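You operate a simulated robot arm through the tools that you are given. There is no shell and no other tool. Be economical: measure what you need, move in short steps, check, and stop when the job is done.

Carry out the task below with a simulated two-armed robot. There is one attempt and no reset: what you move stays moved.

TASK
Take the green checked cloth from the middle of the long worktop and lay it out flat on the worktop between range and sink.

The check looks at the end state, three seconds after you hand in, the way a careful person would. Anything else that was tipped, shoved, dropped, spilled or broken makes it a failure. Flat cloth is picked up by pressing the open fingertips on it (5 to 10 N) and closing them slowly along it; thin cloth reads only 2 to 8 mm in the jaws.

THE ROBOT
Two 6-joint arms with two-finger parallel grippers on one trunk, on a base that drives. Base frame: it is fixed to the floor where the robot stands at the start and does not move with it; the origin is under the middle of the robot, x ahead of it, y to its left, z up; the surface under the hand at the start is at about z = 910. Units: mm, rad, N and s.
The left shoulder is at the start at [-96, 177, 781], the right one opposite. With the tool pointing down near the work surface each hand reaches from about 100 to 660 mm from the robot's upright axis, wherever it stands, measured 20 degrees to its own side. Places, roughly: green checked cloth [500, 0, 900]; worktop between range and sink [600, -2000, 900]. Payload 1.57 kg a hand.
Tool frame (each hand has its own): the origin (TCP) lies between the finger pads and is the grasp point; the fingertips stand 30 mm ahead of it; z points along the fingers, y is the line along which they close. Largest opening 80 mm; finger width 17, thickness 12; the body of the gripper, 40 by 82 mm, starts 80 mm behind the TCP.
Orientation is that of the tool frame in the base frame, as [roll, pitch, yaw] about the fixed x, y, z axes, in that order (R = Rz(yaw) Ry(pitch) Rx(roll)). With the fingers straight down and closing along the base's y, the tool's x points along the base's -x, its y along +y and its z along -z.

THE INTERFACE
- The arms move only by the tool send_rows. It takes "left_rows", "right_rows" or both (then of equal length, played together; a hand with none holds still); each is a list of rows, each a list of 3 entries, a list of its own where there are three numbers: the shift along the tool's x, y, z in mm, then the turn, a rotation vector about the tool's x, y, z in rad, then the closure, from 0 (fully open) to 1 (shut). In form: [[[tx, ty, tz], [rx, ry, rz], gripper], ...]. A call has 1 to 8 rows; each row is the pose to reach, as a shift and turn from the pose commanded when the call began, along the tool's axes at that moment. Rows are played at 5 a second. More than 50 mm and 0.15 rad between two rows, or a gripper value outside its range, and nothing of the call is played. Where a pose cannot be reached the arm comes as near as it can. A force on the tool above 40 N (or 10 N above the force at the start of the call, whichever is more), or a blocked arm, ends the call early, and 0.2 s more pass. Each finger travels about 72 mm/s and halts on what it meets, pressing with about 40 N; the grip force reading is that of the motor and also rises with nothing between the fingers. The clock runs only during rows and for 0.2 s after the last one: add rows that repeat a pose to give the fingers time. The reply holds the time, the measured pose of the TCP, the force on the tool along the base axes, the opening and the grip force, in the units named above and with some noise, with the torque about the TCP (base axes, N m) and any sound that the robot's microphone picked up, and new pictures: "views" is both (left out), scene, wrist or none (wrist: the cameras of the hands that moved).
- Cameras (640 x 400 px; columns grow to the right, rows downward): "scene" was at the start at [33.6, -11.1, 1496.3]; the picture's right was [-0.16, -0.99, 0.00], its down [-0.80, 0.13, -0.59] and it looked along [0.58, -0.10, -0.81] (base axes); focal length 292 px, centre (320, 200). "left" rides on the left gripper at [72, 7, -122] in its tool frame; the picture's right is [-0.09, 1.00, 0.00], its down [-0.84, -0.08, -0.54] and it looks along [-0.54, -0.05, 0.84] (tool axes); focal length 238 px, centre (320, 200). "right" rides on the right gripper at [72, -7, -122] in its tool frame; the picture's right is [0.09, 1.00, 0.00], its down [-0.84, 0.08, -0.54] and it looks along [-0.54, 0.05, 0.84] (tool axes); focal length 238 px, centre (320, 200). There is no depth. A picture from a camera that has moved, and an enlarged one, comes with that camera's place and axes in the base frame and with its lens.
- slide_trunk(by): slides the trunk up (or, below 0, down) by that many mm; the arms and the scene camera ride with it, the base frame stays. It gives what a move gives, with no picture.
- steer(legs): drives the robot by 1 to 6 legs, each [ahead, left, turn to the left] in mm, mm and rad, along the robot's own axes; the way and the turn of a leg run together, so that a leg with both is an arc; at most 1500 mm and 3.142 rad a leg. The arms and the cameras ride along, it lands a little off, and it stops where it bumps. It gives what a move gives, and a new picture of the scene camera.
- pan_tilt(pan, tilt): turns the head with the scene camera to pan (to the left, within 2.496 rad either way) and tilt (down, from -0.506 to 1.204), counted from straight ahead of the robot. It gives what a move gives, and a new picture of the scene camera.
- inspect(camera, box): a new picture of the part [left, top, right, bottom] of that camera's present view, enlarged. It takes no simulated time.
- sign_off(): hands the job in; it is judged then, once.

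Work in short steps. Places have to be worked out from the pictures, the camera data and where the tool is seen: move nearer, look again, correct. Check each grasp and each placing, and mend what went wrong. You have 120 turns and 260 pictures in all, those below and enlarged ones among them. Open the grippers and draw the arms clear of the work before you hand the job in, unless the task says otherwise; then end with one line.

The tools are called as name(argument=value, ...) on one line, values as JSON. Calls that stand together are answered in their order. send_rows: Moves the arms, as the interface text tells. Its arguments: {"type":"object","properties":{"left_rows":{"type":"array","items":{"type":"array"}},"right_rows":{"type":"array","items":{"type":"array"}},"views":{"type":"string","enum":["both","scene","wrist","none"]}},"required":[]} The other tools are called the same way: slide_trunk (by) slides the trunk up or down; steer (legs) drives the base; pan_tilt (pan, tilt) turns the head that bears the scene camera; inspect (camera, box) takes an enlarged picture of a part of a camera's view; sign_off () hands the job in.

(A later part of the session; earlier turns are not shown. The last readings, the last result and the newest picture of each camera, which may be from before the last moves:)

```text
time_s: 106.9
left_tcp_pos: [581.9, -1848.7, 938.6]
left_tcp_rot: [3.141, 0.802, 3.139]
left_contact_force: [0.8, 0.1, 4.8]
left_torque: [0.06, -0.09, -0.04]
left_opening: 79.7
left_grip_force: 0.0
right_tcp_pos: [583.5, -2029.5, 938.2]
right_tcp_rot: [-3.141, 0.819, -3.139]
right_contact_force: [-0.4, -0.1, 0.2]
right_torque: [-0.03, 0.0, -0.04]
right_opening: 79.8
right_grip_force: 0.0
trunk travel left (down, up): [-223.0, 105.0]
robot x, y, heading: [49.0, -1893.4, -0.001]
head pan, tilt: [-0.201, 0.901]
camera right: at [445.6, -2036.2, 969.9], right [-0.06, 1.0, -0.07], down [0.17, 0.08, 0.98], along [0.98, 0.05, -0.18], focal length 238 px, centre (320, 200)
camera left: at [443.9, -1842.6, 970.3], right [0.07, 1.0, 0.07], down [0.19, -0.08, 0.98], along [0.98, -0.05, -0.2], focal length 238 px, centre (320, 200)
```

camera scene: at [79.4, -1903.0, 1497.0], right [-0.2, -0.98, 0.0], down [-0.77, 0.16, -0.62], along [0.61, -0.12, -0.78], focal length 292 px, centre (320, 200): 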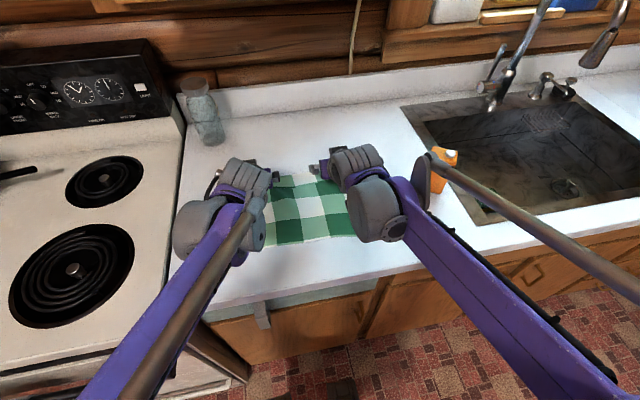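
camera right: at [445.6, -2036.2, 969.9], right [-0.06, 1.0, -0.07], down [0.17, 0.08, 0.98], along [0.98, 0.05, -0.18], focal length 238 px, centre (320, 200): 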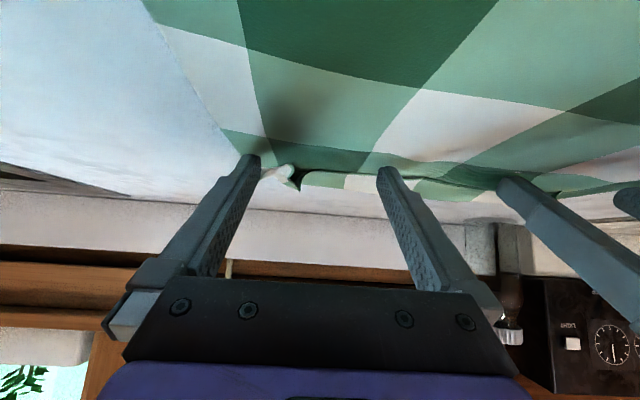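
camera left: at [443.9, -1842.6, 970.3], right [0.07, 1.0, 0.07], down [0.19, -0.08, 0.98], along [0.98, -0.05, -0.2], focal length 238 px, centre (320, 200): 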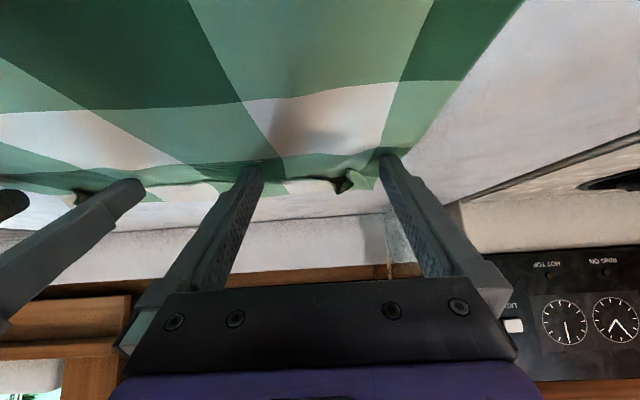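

The lip seems to have moved ahead of the fingers. I enlarge both views.

inspect(camera="left", box=[180, 110, 460, 260])

inspect(camera="right", box=[200, 110, 480, 260])

inspect(camera="scene", box=[170, 120, 410, 280])

```text
2.29 times, centred on (320, 185) of left
camera zoom: at [443.9, -1842.6, 970.3], right [0.07, 1.0, 0.07], down [0.19, -0.08, 0.98], along [0.98, -0.05, -0.2], focal length 545 px, centre (320, 234)
```

zoom: 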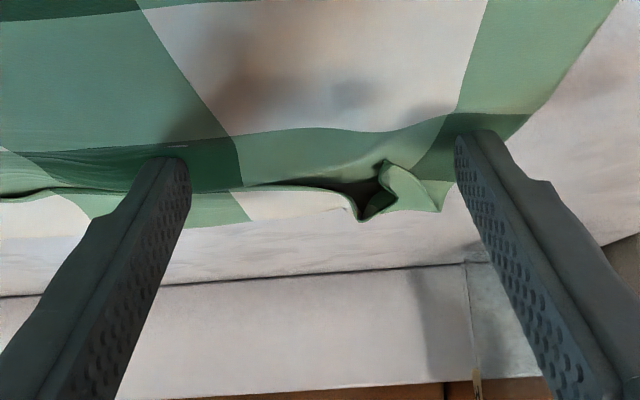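

```text
2.29 times, centred on (340, 185) of right
camera zoom: at [445.6, -2036.2, 969.9], right [-0.06, 1.0, -0.07], down [0.17, 0.08, 0.98], along [0.98, 0.05, -0.18], focal length 545 px, centre (274, 234)
```

zoom: 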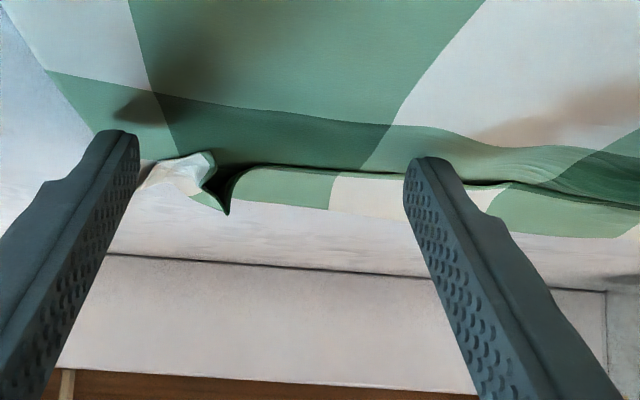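

```text
2.50 times, centred on (290, 200) of scene
camera zoom: at [78.7, -1903.0, 1497.0], right [-0.2, -0.98, 0.0], down [-0.77, 0.16, -0.62], along [0.61, -0.13, -0.78], focal length 730 px, centre (395, 200)
```

zoom: 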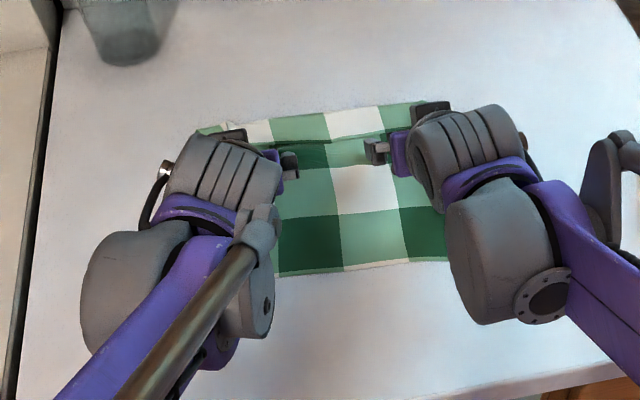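

The tips now sit right at the lip line. I continue forward 30 mm, keeping a grazing height with the left slightly eased.

send_rows(left_rows=[[[-6, 0, 6.2], [0, 0, 0], 0.0], [[-12, 0, 12.4], [0, 0, 0], 0.0], [[-18, 0, 19], [0, 0, 0], 0.0], [[-24, 0, 25], [0, 0, 0], 0.0]], right_rows=[[[-5.5, 0, 6], [0, 0, 0], 0.0], [[-11, 0, 12], [0, 0, 0], 0.0], [[-17, 0, 18], [0, 0, 0], 0.0], [[-22.5, 0, 24], [0, 0, 0], 0.0]], views="wrist")

inspect(camera="left", box=[180, 110, 460, 260])

inspect(camera="right", box=[200, 110, 480, 260])

```text
time_s: 107.9
left_tcp_pos: [616.7, -1849.3, 937.5]
left_tcp_rot: [-3.141, 0.801, 3.14]
left_contact_force: [0.3, -0.3, 6.3]
left_torque: [0.04, -0.02, -0.02]
left_opening: 79.9
left_grip_force: 0.0
right_tcp_pos: [614.9, -2029.4, 936.9]
right_tcp_rot: [-3.141, 0.821, -3.14]
right_contact_force: [0.0, 0.1, -0.4]
right_torque: [0.0, 0.01, 0.01]
right_opening: 79.8
right_grip_force: 0.1
trunk travel left (down, up): [-223.0, 105.0]
robot x, y, heading: [45.7, -1889.4, -0.001]
head pan, tilt: [-0.201, 0.901]
camera right: at [478.7, -2036.1, 969.9], right [-0.06, 1.0, -0.07], down [0.17, 0.08, 0.98], along [0.98, 0.05, -0.18], focal length 238 px, centre (320, 200)
camera left: at [478.7, -1842.6, 970.3], right [0.07, 1.0, 0.07], down [0.19, -0.08, 0.98], along [0.98, -0.05, -0.2], focal length 238 px, centre (320, 200)
```

right: 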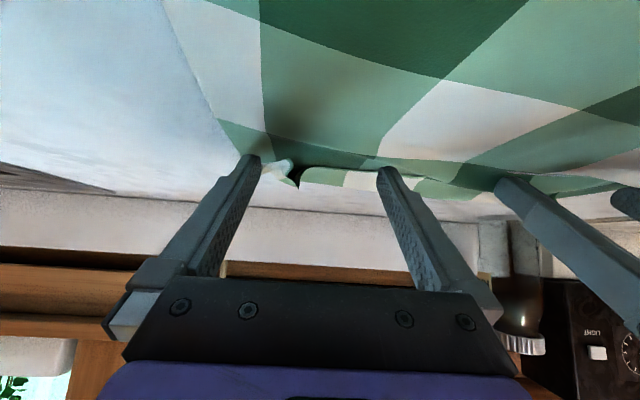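
left: 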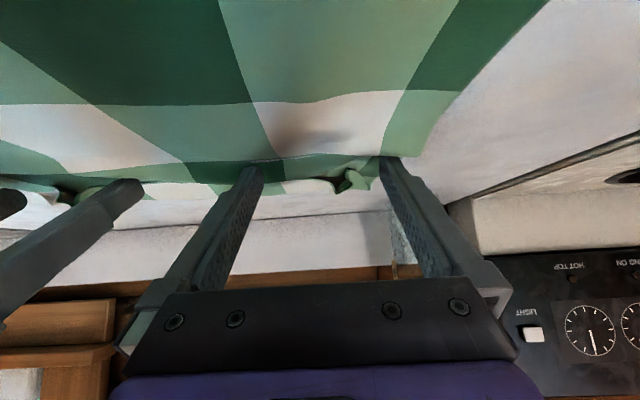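

```text
2.29 times, centred on (320, 185) of left
camera zoom: at [478.7, -1842.6, 970.3], right [0.07, 1.0, 0.07], down [0.19, -0.08, 0.98], along [0.98, -0.05, -0.2], focal length 545 px, centre (320, 234)
```

zoom: 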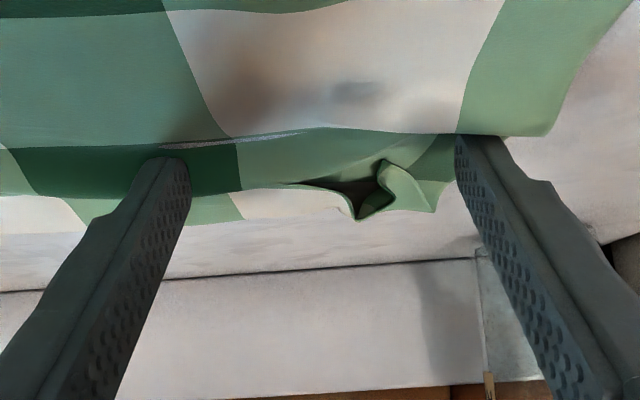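

```text
2.29 times, centred on (340, 185) of right
camera zoom: at [478.7, -2036.1, 969.9], right [-0.06, 1.0, -0.07], down [0.17, 0.08, 0.98], along [0.98, 0.05, -0.18], focal length 545 px, centre (274, 234)
```

zoom: 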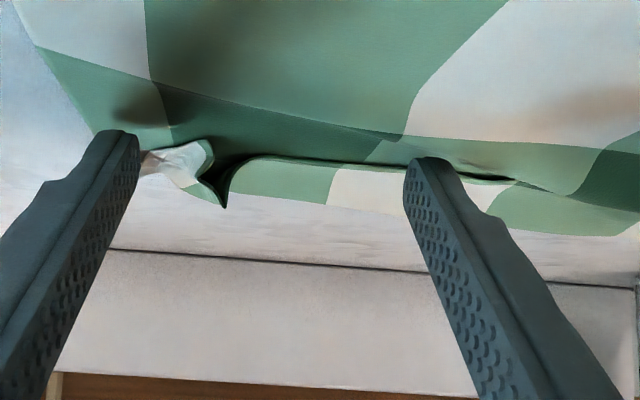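

The fingertips just drag the whole cloth along, so scooping won't work. Better plan: re-pick the near edge (this unfolds the far flap as it hangs), then lay it in the correct direction with tilted hands for extra reach. First I lift and retract both hands and un-tilt.

send_rows(left_rows=[[[-25, 0, -24], [0, 0, 0], 0.3], [[-40, 0, -52], [0, 0.13, 0], 0.6], [[-20, 0, -88], [0, 0.27, 0], 0.8], [[7, 0, -124], [0, 0.4, 0], 0.8], [[38, 0, -156], [0, 0.54, 0], 0.8], [[69, 0, -189], [0, 0.67, 0], 0.8], [[69, 0, -189], [0, 0.8, 0], 0.8]], right_rows=[[[-25, 0, -24], [0, 0, 0], 0.3], [[-40, 0, -52], [0, 0.13, 0], 0.6], [[-20, 0, -88], [0, 0.27, 0], 0.8], [[7, 0, -124], [0, 0.4, 0], 0.8], [[38, 0, -156], [0, 0.54, 0], 0.8], [[69, 0, -189], [0, 0.67, 0], 0.8], [[69, 0, -189], [0, 0.81, 0], 0.8]])

```text
time_s: 109.5
left_tcp_pos: [436.6, -1848.3, 1017.5]
left_tcp_rot: [3.14, -0.002, 3.14]
left_contact_force: [-0.2, -0.1, 0.0]
left_torque: [0.03, 0.06, -0.01]
left_opening: 16.0
left_grip_force: 0.0
right_tcp_pos: [433.3, -2030.1, 1017.0]
right_tcp_rot: [3.141, 0.008, -3.141]
right_contact_force: [0.9, 0.2, -0.9]
right_torque: [0.01, 0.04, 0.0]
right_opening: 16.1
right_grip_force: 0.0
trunk travel left (down, up): [-223.0, 105.0]
robot x, y, heading: [46.7, -1885.0, -0.002]
head pan, tilt: [-0.201, 0.901]
camera scene: at [83.5, -1903.1, 1496.9], right [-0.2, -0.98, 0.0], down [-0.77, 0.16, -0.62], along [0.61, -0.12, -0.79], focal length 292 px, centre (320, 200)
camera right: at [361.6, -2035.7, 1138.4], right [-0.09, 1.0, 0.0], down [0.83, 0.08, 0.55], along [0.54, 0.05, -0.84], focal length 238 px, centre (320, 200)
camera left: at [363.5, -1842.4, 1139.5], right [0.09, 1.0, 0.0], down [0.84, -0.08, 0.54], along [0.54, -0.05, -0.84], focal length 238 px, centre (320, 200)
```

scene: 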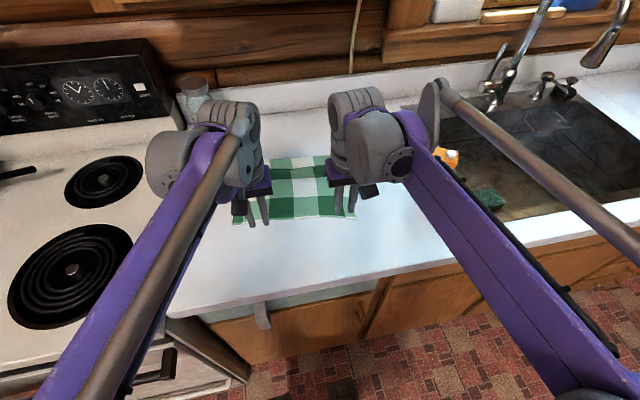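
right: 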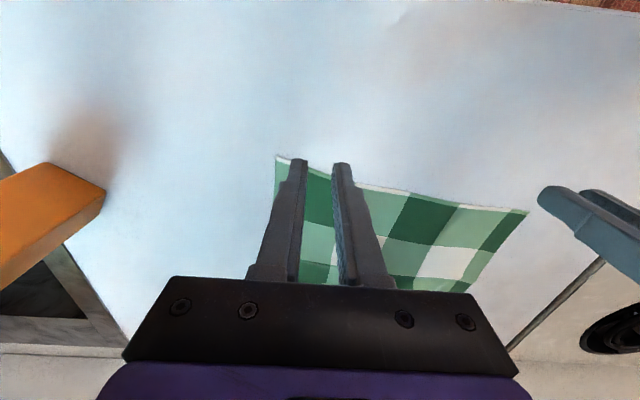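
left: 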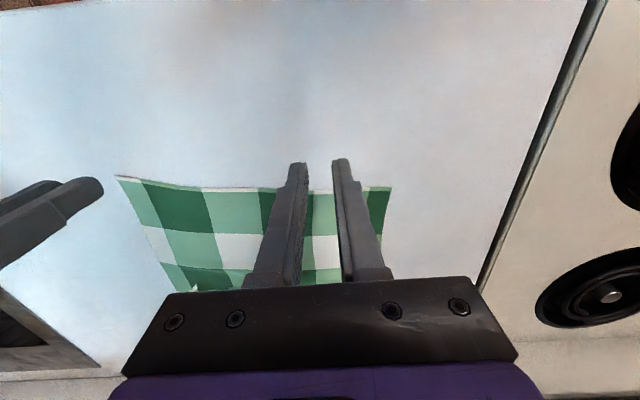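

The near edge now runs from (459,−2070) to (500,−1777), slightly rotated. I move to grip points (475,−2046) and (510,−1804) with jaws at ~20 mm, just above the cloth.

send_rows(left_rows=[[[-25, 15, 5], [0, 0, 0], 0.75], [[-50, 30, 20], [0, 0, 0], 0.75], [[-73, 45, 45], [0, 0, 0], 0.75], [[-73, 45, 66], [0, 0, 0], 0.75]], right_rows=[[[-15, -6, 5], [0, 0, 0], 0.75], [[-30, -12, 20], [0, 0, 0], 0.75], [[-42, -16, 45], [0, 0, 0], 0.75], [[-42, -16, 66], [0, 0, 0], 0.75]], views="wrist")

```text
time_s: 110.5
left_tcp_pos: [506.5, -1803.9, 953.0]
left_tcp_rot: [3.141, 0.001, 3.138]
left_contact_force: [0.5, 0.1, 0.3]
left_torque: [0.01, 0.01, -0.01]
left_opening: 20.4
left_grip_force: 0.0
right_tcp_pos: [472.9, -2045.8, 950.0]
right_tcp_rot: [3.14, 0.012, -3.139]
right_contact_force: [0.4, 0.2, -0.5]
right_torque: [0.03, 0.03, 0.01]
right_opening: 20.1
right_grip_force: 0.1
trunk travel left (down, up): [-223.0, 105.0]
robot x, y, heading: [42.9, -1885.1, -0.001]
head pan, tilt: [-0.201, 0.901]
camera right: at [400.4, -2051.5, 1072.9], right [-0.09, 1.0, 0.0], down [0.83, 0.08, 0.55], along [0.55, 0.05, -0.83], focal length 238 px, centre (320, 200)
camera left: at [433.3, -1797.0, 1074.4], right [0.09, 1.0, 0.0], down [0.84, -0.08, 0.54], along [0.54, -0.05, -0.84], focal length 238 px, centre (320, 200)
```

right: 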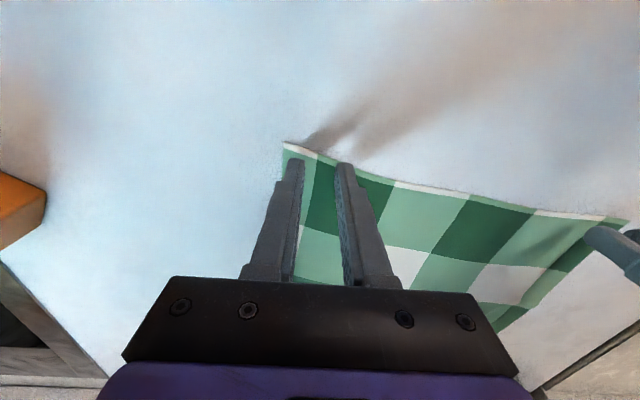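
left: 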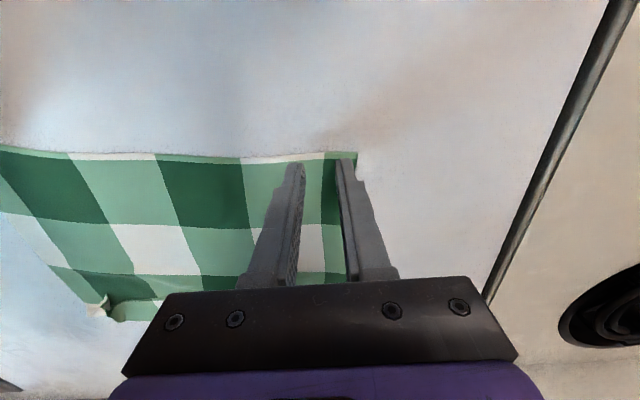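

Both are in place with small margins. I nudge the left 5 mm farther in and lower both to near contact.

send_rows(left_rows=[[[-5, -4, 5], [0, 0, 0], 0.75], [[-5, -4, 10], [0, 0, 0], 0.75], [[-5, -4, 11], [0, 0, 0], 0.75]], right_rows=[[[-1, 4, 4], [0, 0, 0], 0.75], [[-1, 4, 7], [0, 0, 0], 0.75], [[-1, 4, 8], [0, 0, 0], 0.75]], views="none")

```text
time_s: 111.3
left_tcp_pos: [512.1, -1807.9, 943.2]
left_tcp_rot: [-3.141, 0.001, 3.14]
left_contact_force: [0.4, 0.5, 0.8]
left_torque: [0.0, 0.02, 0.01]
left_opening: 19.9
left_grip_force: 0.1
right_tcp_pos: [474.6, -2042.2, 942.8]
right_tcp_rot: [-3.141, 0.011, -3.141]
right_contact_force: [0.4, 0.3, -0.6]
right_torque: [-0.02, 0.01, 0.0]
right_opening: 20.4
right_grip_force: 0.0
trunk travel left (down, up): [-223.0, 105.0]
robot x, y, heading: [40.0, -1889.9, -0.004]
head pan, tilt: [-0.201, 0.901]
```

Just above contact; one more small step down.

send_rows(left_rows=[[[0, 0, 1.5], [0, 0, 0], 0.75], [[0, 0, 1.5], [0, 0, 0], 0.75]], right_rows=[[[0, 0, 1.5], [0, 0, 0], 0.75], [[0, 0, 1.5], [0, 0, 0], 0.75]], views="none")

```text
time_s: 111.9
left_tcp_pos: [512.0, -1806.7, 941.4]
left_tcp_rot: [3.141, 0.004, 3.139]
left_contact_force: [1.6, 0.3, 10.6]
left_torque: [0.03, -0.05, 0.01]
left_opening: 20.0
left_grip_force: 0.0
right_tcp_pos: [473.6, -2042.1, 941.9]
right_tcp_rot: [3.141, 0.012, -3.14]
right_contact_force: [0.5, -0.7, -0.6]
right_torque: [0.01, 0.02, 0.01]
right_opening: 20.1
right_grip_force: 0.0
trunk travel left (down, up): [-223.0, 105.0]
robot x, y, heading: [43.8, -1886.3, -0.0]
head pan, tilt: [-0.201, 0.901]
```

The left has 10.6 N; the right needs about 1.5 mm more. I lower the right during the first row and close both slowly.

send_rows(left_rows=[[[0, 0, 0.2], [0, 0, 0], 0.75], [[0, 0, 0.3], [0, 0, 0], 0.79], [[0, 0, 0.3], [0, 0, 0], 0.83], [[0, 0, 0.4], [0, 0, 0], 0.87], [[0, 0, 0.4], [0, 0, 0], 0.91], [[0, 0, 0.4], [0, 0, 0], 0.95], [[0, 0, 0.4], [0, 0, 0], 1.0], [[0, 0, 0.4], [0, 0, 0], 1.0]], right_rows=[[[0, 0, 1.8], [0, 0, 0], 0.75], [[0, 0, 2.1], [0, 0, 0], 0.79], [[0, 0, 2.1], [0, 0, 0], 0.83], [[0, 0, 2.2], [0, 0, 0], 0.87], [[0, 0, 2.2], [0, 0, 0], 0.91], [[0, 0, 2.2], [0, 0, 0], 0.95], [[0, 0, 2.2], [0, 0, 0], 1.0], [[0, 0, 2.2], [0, 0, 0], 1.0]], views="wrist")

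```text
time_s: 113.0
left_tcp_pos: [508.8, -1806.3, 940.7]
left_tcp_rot: [-3.139, 0.005, 3.138]
left_contact_force: [-0.4, -1.1, 9.3]
left_torque: [0.03, 0.06, 0.0]
left_opening: 9.3
left_grip_force: 1.3
right_tcp_pos: [474.0, -2041.1, 940.2]
right_tcp_rot: [-3.141, 0.011, -3.139]
right_contact_force: [-1.1, 1.4, 19.0]
right_torque: [0.0, 0.07, -0.01]
right_opening: 8.3
right_grip_force: 0.3
trunk travel left (down, up): [-223.0, 105.0]
robot x, y, heading: [44.7, -1888.2, -0.0]
head pan, tilt: [-0.201, 0.901]
stopped in row 5 (right hand): the force on the tool passed its limit at 41 N (the readings are from after the stop); the commanded pose is now the measured one
camera right: at [400.6, -2047.4, 1063.3], right [-0.09, 1.0, 0.0], down [0.83, 0.08, 0.55], along [0.55, 0.05, -0.83], focal length 238 px, centre (320, 200)
camera left: at [436.6, -1801.0, 1062.3], right [0.09, 1.0, 0.0], down [0.84, -0.08, 0.54], along [0.54, -0.05, -0.84], focal length 238 px, centre (320, 200)
```

right: 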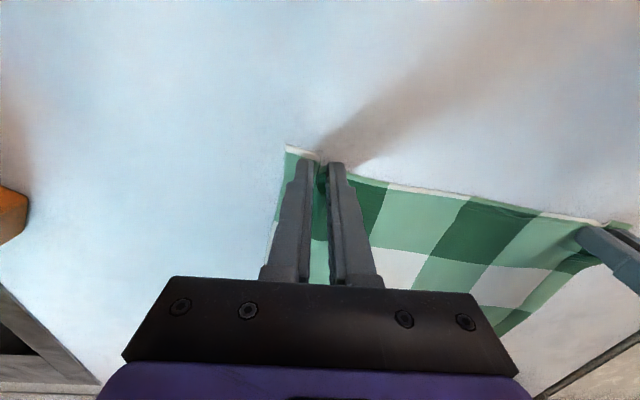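
left: 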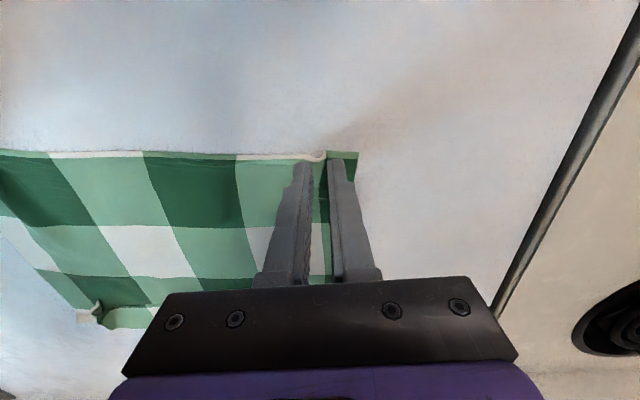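

A ridge is forming between both finger pairs. Pressure is adequate, so I finish closing without further descent.

send_rows(left_rows=[[[0, 0, 0], [0, 0, 0], 0.91], [[0, 0, 0], [0, 0, 0], 0.95], [[0, 0, 0], [0, 0, 0], 1.0], [[0, 0, 0], [0, 0, 0], 1.0], [[0, 0, 0], [0, 0, 0], 1.0]], right_rows=[[[0, 0, -0.5], [0, 0, 0], 0.91], [[0, 0, -0.5], [0, 0, 0], 0.95], [[0, 0, -0.5], [0, 0, 0], 1.0], [[0, 0, -0.5], [0, 0, 0], 1.0], [[0, 0, -0.5], [0, 0, 0], 1.0]], views="none")

```text
time_s: 114.2
left_tcp_pos: [509.8, -1807.9, 940.8]
left_tcp_rot: [-3.14, 0.004, 3.138]
left_contact_force: [0.3, -1.4, 15.5]
left_torque: [-0.04, 0.06, 0.02]
left_opening: 0.9
left_grip_force: 22.2
right_tcp_pos: [474.1, -2040.6, 941.5]
right_tcp_rot: [-3.141, 0.015, -3.14]
right_contact_force: [0.6, -1.0, 20.4]
right_torque: [-0.02, 0.08, 0.01]
right_opening: 1.0
right_grip_force: 23.7
trunk travel left (down, up): [-223.0, 105.0]
robot x, y, heading: [44.0, -1888.1, -0.004]
head pan, tilt: [-0.201, 0.901]
```

Both read ~1 mm, likely a shallow pinch. I lift 40 mm gently and check.

send_rows(left_rows=[[[0, -1, -10], [0, 0, 0], 1.0], [[0, -1, -25], [0, 0, 0], 1.0], [[0, -1, -40], [0, 0, 0], 1.0]], right_rows=[[[0, 1, -10], [0, 0, 0], 1.0], [[0, 1, -25], [0, 0, 0], 1.0], [[0, 1, -40], [0, 0, 0], 1.0]], views="wrist")

```text
time_s: 115.0
left_tcp_pos: [511.7, -1808.9, 980.5]
left_tcp_rot: [3.141, 0.002, 3.14]
left_contact_force: [0.3, 0.0, 0.3]
left_torque: [0.02, 0.0, 0.06]
left_opening: 0.7
left_grip_force: 22.8
right_tcp_pos: [474.6, -2040.5, 980.0]
right_tcp_rot: [-3.142, 0.012, -3.14]
right_contact_force: [0.1, 0.4, 0.0]
right_torque: [0.03, 0.0, 0.01]
right_opening: 0.9
right_grip_force: 23.0
trunk travel left (down, up): [-223.0, 105.0]
robot x, y, heading: [47.7, -1890.0, -0.002]
head pan, tilt: [-0.201, 0.901]
camera right: at [401.9, -2047.1, 1102.4], right [-0.09, 1.0, 0.0], down [0.83, 0.08, 0.55], along [0.55, 0.05, -0.83], focal length 238 px, centre (320, 200)
camera left: at [437.6, -1802.7, 1101.5], right [0.09, 1.0, 0.0], down [0.84, -0.08, 0.54], along [0.54, -0.05, -0.84], focal length 238 px, centre (320, 200)
```

right: 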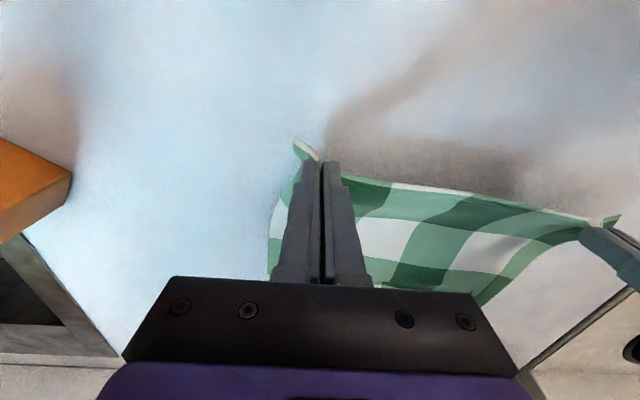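
left: 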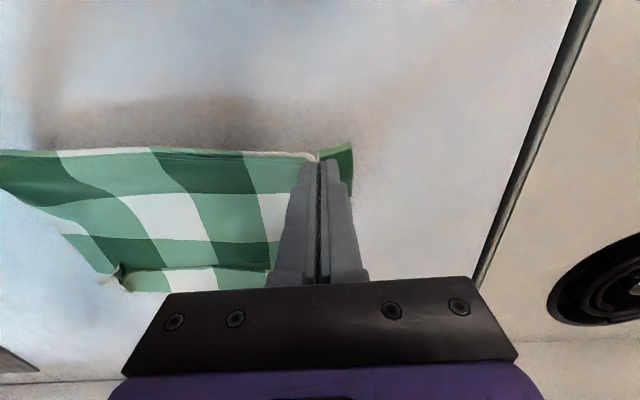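

Both corners are held. I lift and draw back to x≈420, z≈1220, aligning the hands, so the cloth hangs free and the flap can fall open.

send_rows(left_rows=[[[20, 0, -25], [0, 0, 0], 1.0], [[40, 0, -55], [0, 0, 0], 1.0], [[60, 0, -85], [0, 0, 0], 1.0], [[75, 0, -120], [0, 0, 0], 1.0], [[85, 0, -155], [0, 0, 0], 1.0], [[92, 0, -190], [0, 0, 0], 1.0], [[92, 0, -220], [0, 0, 0], 1.0], [[92, 0, -245], [0, 0, 0], 1.0]], right_rows=[[[10, 0, -25], [0, 0, 0], 1.0], [[20, 0, -55], [0, 0, 0], 1.0], [[30, 0, -85], [0, 0, 0], 1.0], [[40, 0, -120], [0, 0, 0], 1.0], [[50, 0, -155], [0, 0, 0], 1.0], [[55, 0, -190], [0, 0, 0], 1.0], [[55, 0, -220], [0, 0, 0], 1.0], [[55, 0, -245], [0, 0, 0], 1.0]])

```text
time_s: 116.8
left_tcp_pos: [418.9, -1808.3, 1224.3]
left_tcp_rot: [-3.141, 0.001, 3.14]
left_contact_force: [-0.3, 0.3, -0.9]
left_torque: [-0.01, 0.04, 0.0]
left_opening: 0.9
left_grip_force: 23.5
right_tcp_pos: [418.6, -2041.1, 1224.9]
right_tcp_rot: [-3.142, 0.012, -3.139]
right_contact_force: [-0.3, 0.3, -0.4]
right_torque: [0.06, -0.01, 0.03]
right_opening: 1.2
right_grip_force: 22.9
trunk travel left (down, up): [-223.0, 105.0]
robot x, y, heading: [45.2, -1893.3, -0.004]
head pan, tilt: [-0.201, 0.901]
camera scene: at [79.4, -1902.9, 1497.0], right [-0.2, -0.98, 0.0], down [-0.77, 0.16, -0.62], along [0.61, -0.13, -0.78], focal length 292 px, centre (320, 200)
camera right: at [344.9, -2046.7, 1346.9], right [-0.09, 1.0, 0.0], down [0.83, 0.08, 0.55], along [0.55, 0.05, -0.83], focal length 238 px, centre (320, 200)
camera left: at [346.2, -1802.1, 1346.6], right [0.09, 1.0, 0.0], down [0.84, -0.08, 0.54], along [0.54, -0.05, -0.84], focal length 238 px, centre (320, 200)
```

scene: 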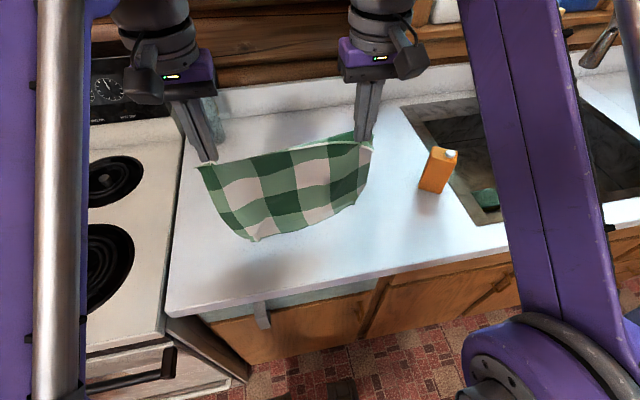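
right: 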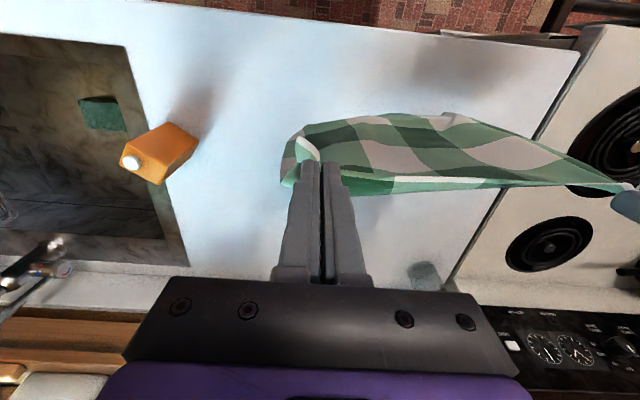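
left: 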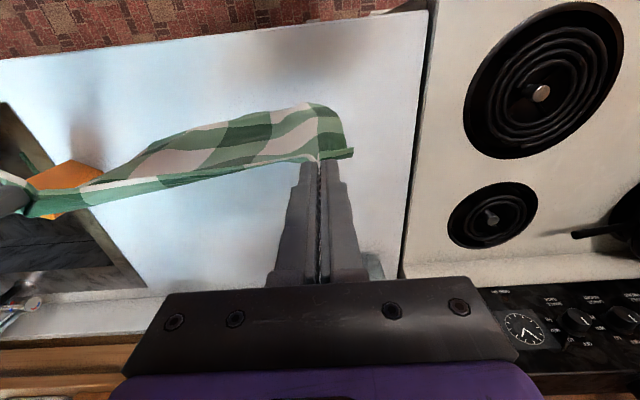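

The cloth hangs from both hands. I enlarge the scene view to see whether the flap opened.

inspect(camera="scene", box=[170, 110, 400, 260])

```text
2.67 times, centred on (285, 185) of scene
camera zoom: at [79.4, -1902.9, 1497.0], right [-0.2, -0.98, 0.0], down [-0.77, 0.16, -0.62], along [0.61, -0.13, -0.78], focal length 778 px, centre (413, 240)
```

zoom: 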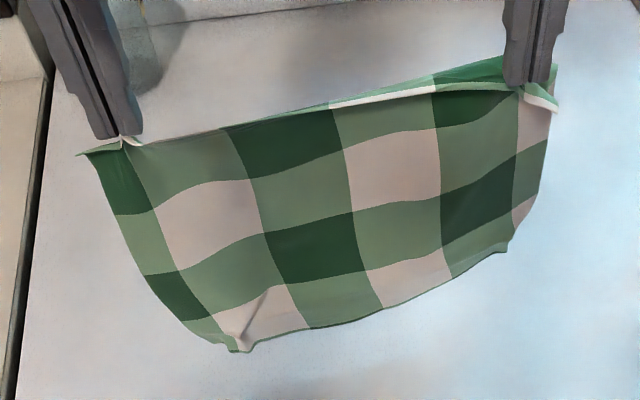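

The flap has opened; only the bottom-left corner is a bit curled. I raise the trunk 70 mm, then extend with forward-tilted hands to x≈624.

slide_trunk(by=70)

send_rows(left_rows=[[[-25, 0, 10], [0, -0.1, 0], 1.0], [[-55, 0, 20], [0, -0.22, 0], 1.0], [[-85, 0, 30], [0, -0.35, 0], 1.0], [[-115, 0, 40], [0, -0.48, 0], 1.0], [[-145, 0, 52], [0, -0.6, 0], 1.0], [[-170, 0, 65], [0, -0.7, 0], 1.0], [[-190, 0, 80], [0, -0.8, 0], 1.0], [[-200, 0, 95], [0, -0.8, 0], 1.0]], right_rows=[[[-25, 0, 10], [0, -0.1, 0], 1.0], [[-55, 0, 20], [0, -0.22, 0], 1.0], [[-85, 0, 30], [0, -0.35, 0], 1.0], [[-115, 0, 40], [0, -0.48, 0], 1.0], [[-145, 0, 52], [0, -0.6, 0], 1.0], [[-170, 0, 65], [0, -0.7, 0], 1.0], [[-190, 0, 80], [0, -0.8, 0], 1.0], [[-200, 0, 95], [0, -0.8, 0], 1.0]], views="none")

pan_tilt(pan=0, tilt=0.85)

```text
time_s: 117.9
left_tcp_pos: [418.0, -1808.1, 1295.1]
left_tcp_rot: [3.141, 0.002, 3.14]
left_contact_force: [0.2, -0.6, -0.2]
left_torque: [-0.01, 0.01, -0.01]
left_opening: 0.9
left_grip_force: 23.0
right_tcp_pos: [416.1, -2040.3, 1294.5]
right_tcp_rot: [3.141, 0.013, -3.14]
right_contact_force: [0.3, 0.3, 0.8]
right_torque: [0.06, -0.02, 0.01]
right_opening: 0.6
right_grip_force: 23.2
trunk travel left (down, up): [-293.0, 35.0]
robot x, y, heading: [40.4, -1887.1, -0.005]
head pan, tilt: [-0.201, 0.901]
```

```text
time_s: 119.7
left_tcp_pos: [620.2, -1809.9, 1200.7]
left_tcp_rot: [-3.14, 0.803, 3.138]
left_contact_force: [-0.7, 0.3, 0.8]
left_torque: [-0.01, 0.03, 0.04]
left_opening: 0.7
left_grip_force: 23.0
right_tcp_pos: [619.4, -2039.8, 1201.6]
right_tcp_rot: [3.141, 0.811, -3.141]
right_contact_force: [-0.2, -0.2, 0.5]
right_torque: [0.03, 0.06, 0.0]
right_opening: 0.9
right_grip_force: 23.3
trunk travel left (down, up): [-293.0, 35.0]
robot x, y, heading: [44.8, -1886.8, -0.003]
head pan, tilt: [-0.201, 0.901]
```

```text
time_s: 120.4
left_tcp_pos: [617.7, -1809.8, 1200.4]
left_tcp_rot: [-3.14, 0.802, 3.139]
left_contact_force: [0.0, -0.5, -0.1]
left_torque: [-0.06, 0.01, -0.01]
left_opening: 1.2
left_grip_force: 23.0
right_tcp_pos: [617.4, -2039.4, 1202.5]
right_tcp_rot: [-3.14, 0.812, -3.137]
right_contact_force: [0.2, 0.6, -0.7]
right_torque: [0.02, 0.01, 0.0]
right_opening: 1.0
right_grip_force: 23.0
trunk travel left (down, up): [-293.0, 35.0]
robot x, y, heading: [46.3, -1888.4, -0.001]
head pan, tilt: [0.0, 0.85]
camera scene: at [80.9, -1887.9, 1575.3], right [0.0, -1.0, 0.0], down [-0.75, 0.0, -0.66], along [0.66, 0.0, -0.75], focal length 292 px, centre (320, 200)
```

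scene: 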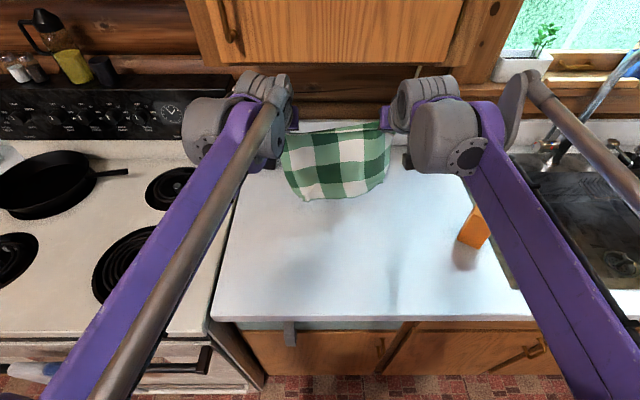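

Everything is in reach and the bottom edge hangs ~40 mm above the worktop near x≈630. I lower until it touches, then draw back and down so the cloth is laid toward the robot.

send_rows(left_rows=[[[18, 0, 17.4], [0, 0, 0], 1.0], [[38, 0, 25.5], [0, 0, 0], 1.0], [[38, 0, 25.5], [0, 0, 0], 1.0], [[76.5, 0, 4.3], [0, 0, 0], 1.0], [[117.8, 0, -14.2], [0, 0, 0], 1.0], [[161.5, 0, -24.9], [0, 0, 0], 1.0], [[206, 0, -27.8], [0, 0, 0], 1.0]], right_rows=[[[18, 0, 17.4], [0, 0, 0], 1.0], [[38, 0, 25.5], [0, 0, 0], 1.0], [[38, 0, 25.5], [0, 0, 0], 1.0], [[76.5, 0, 4.3], [0, 0, 0], 1.0], [[117.8, 0, -14.2], [0, 0, 0], 1.0], [[161.5, 0, -24.9], [0, 0, 0], 1.0], [[206, 0, -27.8], [0, 0, 0], 1.0]])

```text
time_s: 122.0
left_tcp_pos: [453.6, -1809.0, 1072.4]
left_tcp_rot: [-3.139, 0.804, 3.141]
left_contact_force: [0.2, 1.0, 0.4]
left_torque: [0.01, 0.0, 0.0]
left_opening: 1.0
left_grip_force: 23.0
right_tcp_pos: [453.5, -2040.3, 1071.0]
right_tcp_rot: [-3.139, 0.814, -3.139]
right_contact_force: [-0.8, 0.3, 0.4]
right_torque: [0.01, -0.03, -0.02]
right_opening: 0.9
right_grip_force: 22.7
trunk travel left (down, up): [-293.0, 35.0]
robot x, y, heading: [46.5, -1888.2, -0.001]
head pan, tilt: [0.0, 0.85]
camera scene: at [78.6, -1887.7, 1575.2], right [0.0, -1.0, 0.0], down [-0.75, 0.0, -0.66], along [0.66, 0.0, -0.75], focal length 292 px, centre (320, 200)
camera right: at [316.0, -2047.5, 1104.5], right [-0.07, 1.0, -0.07], down [0.18, 0.08, 0.98], along [0.98, 0.05, -0.19], focal length 238 px, centre (320, 200)
camera left: at [314.8, -1802.3, 1104.7], right [0.07, 1.0, 0.06], down [0.19, -0.08, 0.98], along [0.98, -0.05, -0.19], focal length 238 px, centre (320, 200)
```

scene: 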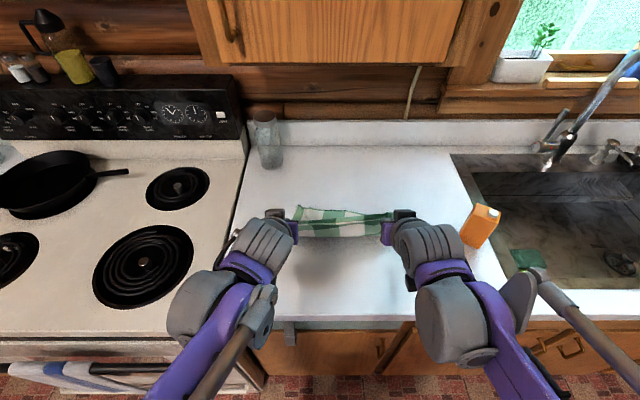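
right: 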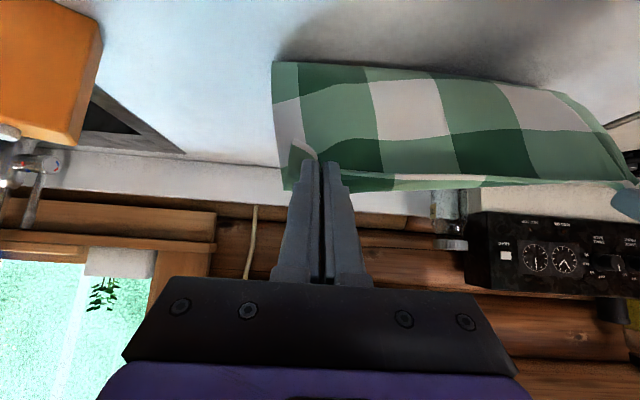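
left: 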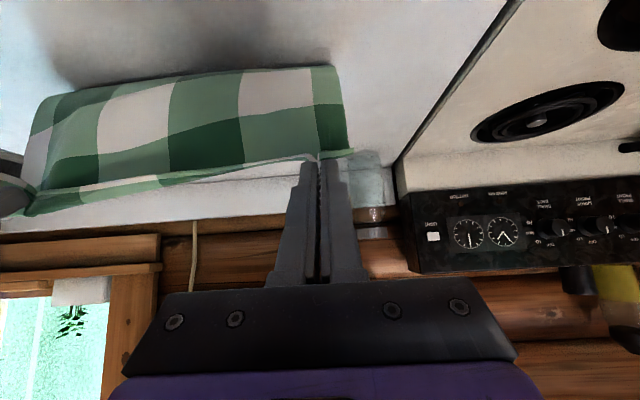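

The far edge stays put at x≈640 while the cloth rolls out toward the robot. I finish the descent and pull gently tight at the end.

send_rows(left_rows=[[[39, 0, 2.8], [0, 0, 0], 1.0], [[75.8, 0, 10.6], [0, 0, 0], 1.0], [[110, 0, 22.7], [0, 0, 0], 1.0], [[137.8, 0, 32.9], [0, 0, 0], 1.0], [[152.6, 0, 29], [0, 0, 0], 1.0], [[166.5, 0, 14.6], [0, 0, 0], 1.0]], right_rows=[[[39, 0, 2.8], [0, 0, 0], 1.0], [[75.8, 0, 10.6], [0, 0, 0], 1.0], [[110, 0, 22.7], [0, 0, 0], 1.0], [[137.8, 0, 32.9], [0, 0, 0], 1.0], [[151.9, 0, 28.3], [0, 0, 0], 1.0], [[165.8, 0, 13.9], [0, 0, 0], 1.0]])

```text
time_s: 123.4
left_tcp_pos: [348.9, -1809.7, 942.4]
left_tcp_rot: [-3.141, 0.803, 3.14]
left_contact_force: [-0.1, -0.5, -0.2]
left_torque: [0.0, -0.02, 0.02]
left_opening: 0.7
left_grip_force: 23.5
right_tcp_pos: [350.0, -2040.9, 941.5]
right_tcp_rot: [3.141, 0.814, -3.137]
right_contact_force: [-0.1, 0.1, -0.9]
right_torque: [0.0, 0.0, 0.02]
right_opening: 1.0
right_grip_force: 23.2
trunk travel left (down, up): [-293.0, 35.0]
robot x, y, heading: [45.8, -1887.9, -0.001]
head pan, tilt: [0.0, 0.85]
camera scene: at [78.5, -1887.5, 1575.2], right [0.0, -1.0, 0.0], down [-0.75, 0.0, -0.66], along [0.66, 0.0, -0.75], focal length 292 px, centre (320, 200)
camera right: at [212.8, -2046.7, 974.7], right [-0.07, 1.0, -0.07], down [0.18, 0.08, 0.98], along [0.98, 0.05, -0.19], focal length 238 px, centre (320, 200)
camera left: at [210.2, -1801.6, 974.6], right [0.07, 1.0, 0.07], down [0.19, -0.08, 0.98], along [0.98, -0.05, -0.19], focal length 238 px, centre (320, 200)
```

scene: 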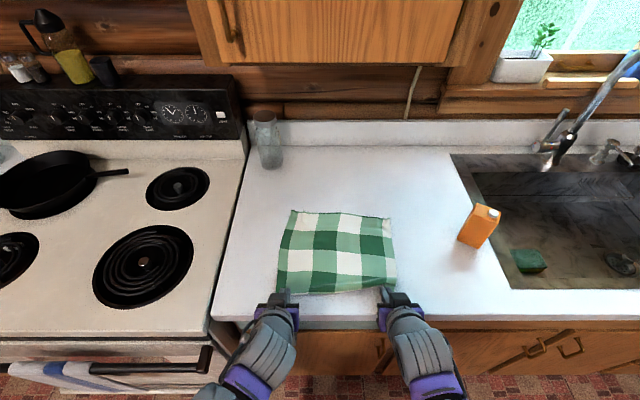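
right: 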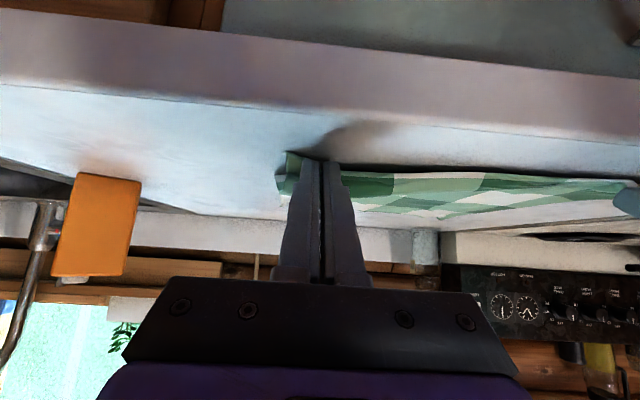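
left: 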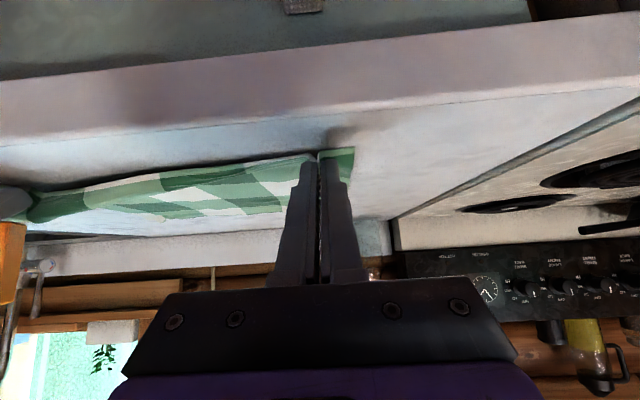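

The cloth is laid out nicely. To avoid leaving ridges, I lower until the tips touch lightly, then open them slowly while touching so they spread the pinch flat.

send_rows(left_rows=[[[2.5, 0, 2.4], [0, 0, 0], 1.0], [[2.9, 0, 2.8], [0, 0, 0], 1.0]], right_rows=[[[2.0, 0, 1.9], [0, 0, 0], 1.0], [[2.4, 0, 2.3], [0, 0, 0], 1.0]], views="none")

```text
time_s: 124.0
left_tcp_pos: [350.6, -1809.5, 938.0]
left_tcp_rot: [-3.139, 0.805, 3.139]
left_contact_force: [2.0, -0.1, 13.6]
left_torque: [0.03, -0.26, 0.03]
left_opening: 1.0
left_grip_force: 23.6
right_tcp_pos: [351.7, -2040.6, 938.4]
right_tcp_rot: [3.141, 0.812, -3.137]
right_contact_force: [0.1, 0.2, -0.7]
right_torque: [-0.01, 0.0, -0.01]
right_opening: 1.0
right_grip_force: 23.0
trunk travel left (down, up): [-293.0, 35.0]
robot x, y, heading: [45.6, -1886.0, 0.001]
head pan, tilt: [0.0, 0.85]
```

The left has 13.6 N, the right no contact yet. I trim both and open slowly to ~26 mm.

send_rows(left_rows=[[[-0.3, 0, -0.3], [0, 0, 0], 0.97], [[-0.3, 0, -0.3], [0, 0, 0], 0.92], [[-0.3, 0, -0.3], [0, 0, 0], 0.87], [[-0.3, 0, -0.3], [0, 0, 0], 0.82], [[-0.3, 0, -0.3], [0, 0, 0], 0.77], [[-0.3, 0, -0.3], [0, 0, 0], 0.72], [[-0.3, 0, -0.3], [0, 0, 0], 0.68]], right_rows=[[[0.9, 0, 0.9], [0, 0, 0], 0.97], [[1.1, 0, 1.1], [0, 0, 0], 0.92], [[1.1, 0, 1.1], [0, 0, 0], 0.87], [[1.1, 0, 1.1], [0, 0, 0], 0.82], [[1.1, 0, 1.1], [0, 0, 0], 0.77], [[1.1, 0, 1.1], [0, 0, 0], 0.72], [[1.1, 0, 1.1], [0, 0, 0], 0.68]])

```text
time_s: 125.6
left_tcp_pos: [349.7, -1808.1, 938.4]
left_tcp_rot: [-3.137, 0.801, 3.139]
left_contact_force: [0.2, 0.4, 1.0]
left_torque: [0.0, -0.01, 0.02]
left_opening: 25.4
left_grip_force: 0.0
right_tcp_pos: [352.0, -2040.6, 935.9]
right_tcp_rot: [3.141, 0.812, -3.139]
right_contact_force: [0.1, -0.1, -0.4]
right_torque: [0.04, 0.02, 0.02]
right_opening: 25.9
right_grip_force: 0.2
trunk travel left (down, up): [-293.0, 35.0]
robot x, y, heading: [41.1, -1885.0, -0.0]
head pan, tilt: [0.0, 0.85]
camera scene: at [81.1, -1887.8, 1575.3], right [0.0, -1.0, 0.0], down [-0.75, 0.0, -0.66], along [0.66, 0.0, -0.75], focal length 292 px, centre (320, 200)
camera right: at [214.5, -2047.2, 970.0], right [-0.07, 1.0, -0.07], down [0.18, 0.08, 0.98], along [0.98, 0.05, -0.19], focal length 238 px, centre (320, 200)
camera left: at [211.9, -1801.9, 970.8], right [0.07, 1.0, 0.07], down [0.19, -0.08, 0.98], along [0.98, -0.05, -0.2], focal length 238 px, centre (320, 200)
```

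scene: 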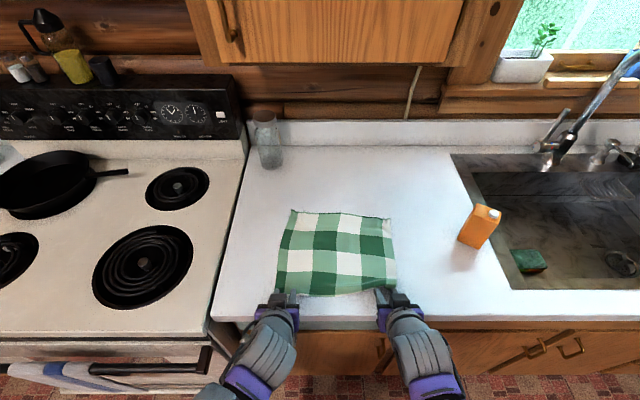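
right: 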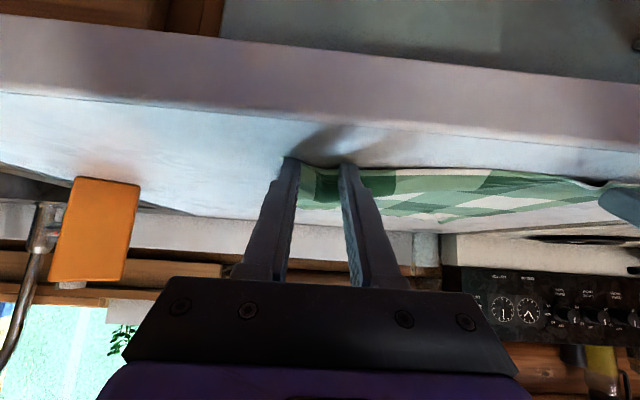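
left: 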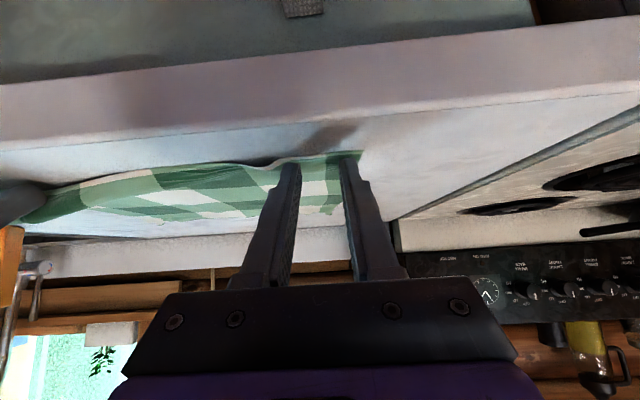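

The pinches are spread and released. I lift both hands straight up, and un-tilt for a look from above.

send_rows(left_rows=[[[-14, 0, -14], [0, 0, 0], 0.68], [[-43, 0, -42], [0, 0, 0], 0.68], [[-70, 0, -72], [0, 0.13, 0], 0.68], [[-85, 0, -110], [0, 0.27, 0], 0.68], [[-95, 0, -145], [0, 0.4, 0], 0.68], [[-105, 0, -175], [0, 0.54, 0], 0.68], [[-110, 0, -190], [0, 0.67, 0], 0.68], [[-110, 0, -190], [0, 0.8, 0], 0.68]], right_rows=[[[-14, 0, -14], [0, 0, 0], 0.68], [[-43, 0, -42], [0, 0, 0], 0.68], [[-70, 0, -72], [0, 0.13, 0], 0.68], [[-85, 0, -110], [0, 0.27, 0], 0.68], [[-95, 0, -145], [0, 0.4, 0], 0.68], [[-105, 0, -175], [0, 0.54, 0], 0.68], [[-110, 0, -190], [0, 0.67, 0], 0.68], [[-110, 0, -190], [0, 0.8, 0], 0.68]])

inspect(camera="scene", box=[240, 190, 430, 310])

```text
time_s: 127.4
left_tcp_pos: [291.9, -1808.6, 1149.2]
left_tcp_rot: [-3.141, 0.0, 3.14]
left_contact_force: [-0.4, -0.5, -0.4]
left_torque: [0.02, 0.01, 0.02]
left_opening: 25.5
left_grip_force: 0.1
right_tcp_pos: [290.2, -2040.0, 1147.5]
right_tcp_rot: [3.142, 0.007, -3.141]
right_contact_force: [-1.1, -0.9, 0.3]
right_torque: [-0.02, 0.05, 0.01]
right_opening: 25.4
right_grip_force: 0.1
trunk travel left (down, up): [-293.0, 35.0]
robot x, y, heading: [43.8, -1887.6, 0.0]
head pan, tilt: [0.0, 0.85]
camera scene: at [83.8, -1888.1, 1575.3], right [0.0, -1.0, 0.0], down [-0.75, 0.0, -0.66], along [0.66, 0.0, -0.75], focal length 292 px, centre (320, 200)
camera right: at [218.6, -2047.8, 1270.0], right [-0.09, 1.0, 0.0], down [0.83, 0.08, 0.55], along [0.55, 0.05, -0.84], focal length 238 px, centre (320, 200)
camera left: at [219.4, -1802.1, 1270.9], right [0.09, 1.0, 0.0], down [0.84, -0.08, 0.54], along [0.54, -0.05, -0.84], focal length 238 px, centre (320, 200)
```

scene: 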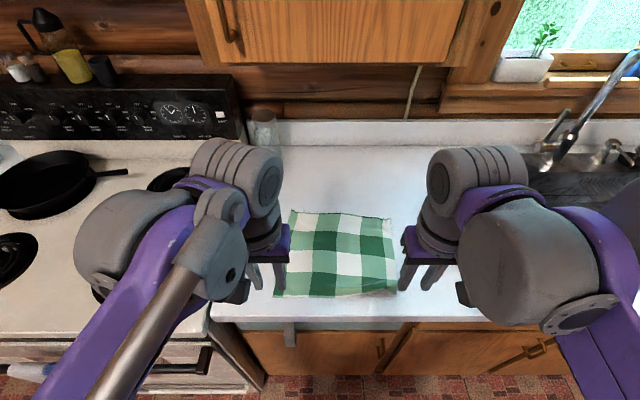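
right: 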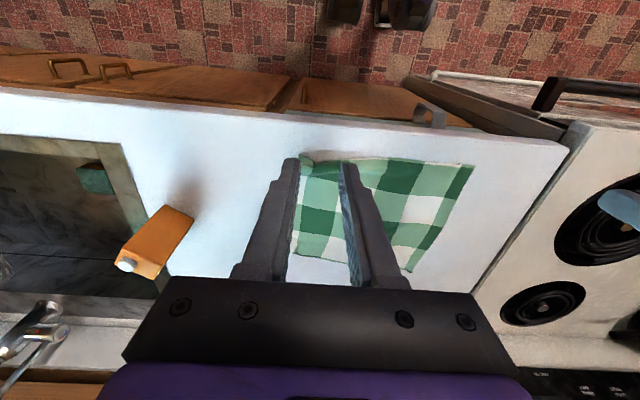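
left: 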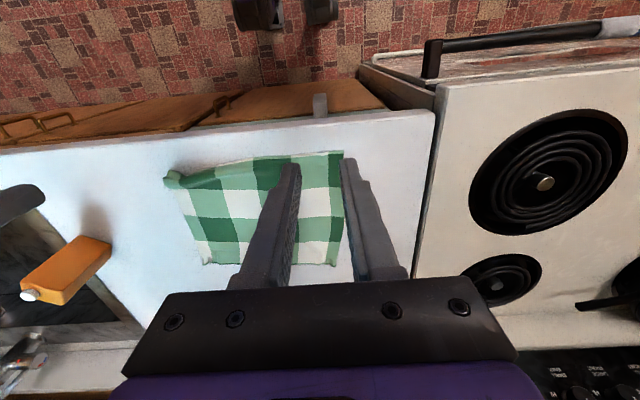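

```text
3.33 times, centred on (335, 250) of scene
camera zoom: at [83.8, -1888.1, 1575.3], right [0.0, -1.0, 0.0], down [-0.75, 0.0, -0.66], along [0.66, 0.0, -0.75], focal length 973 px, centre (270, 33)
```

zoom: 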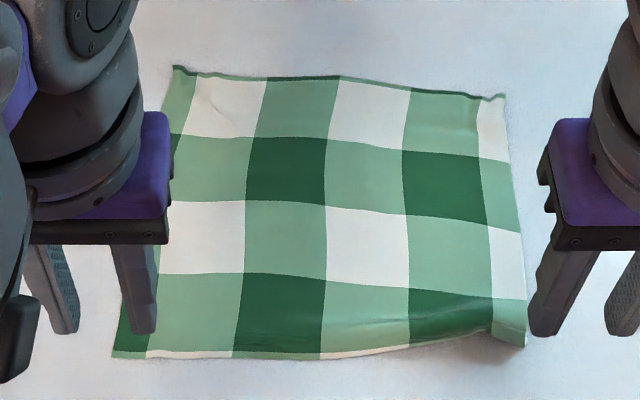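

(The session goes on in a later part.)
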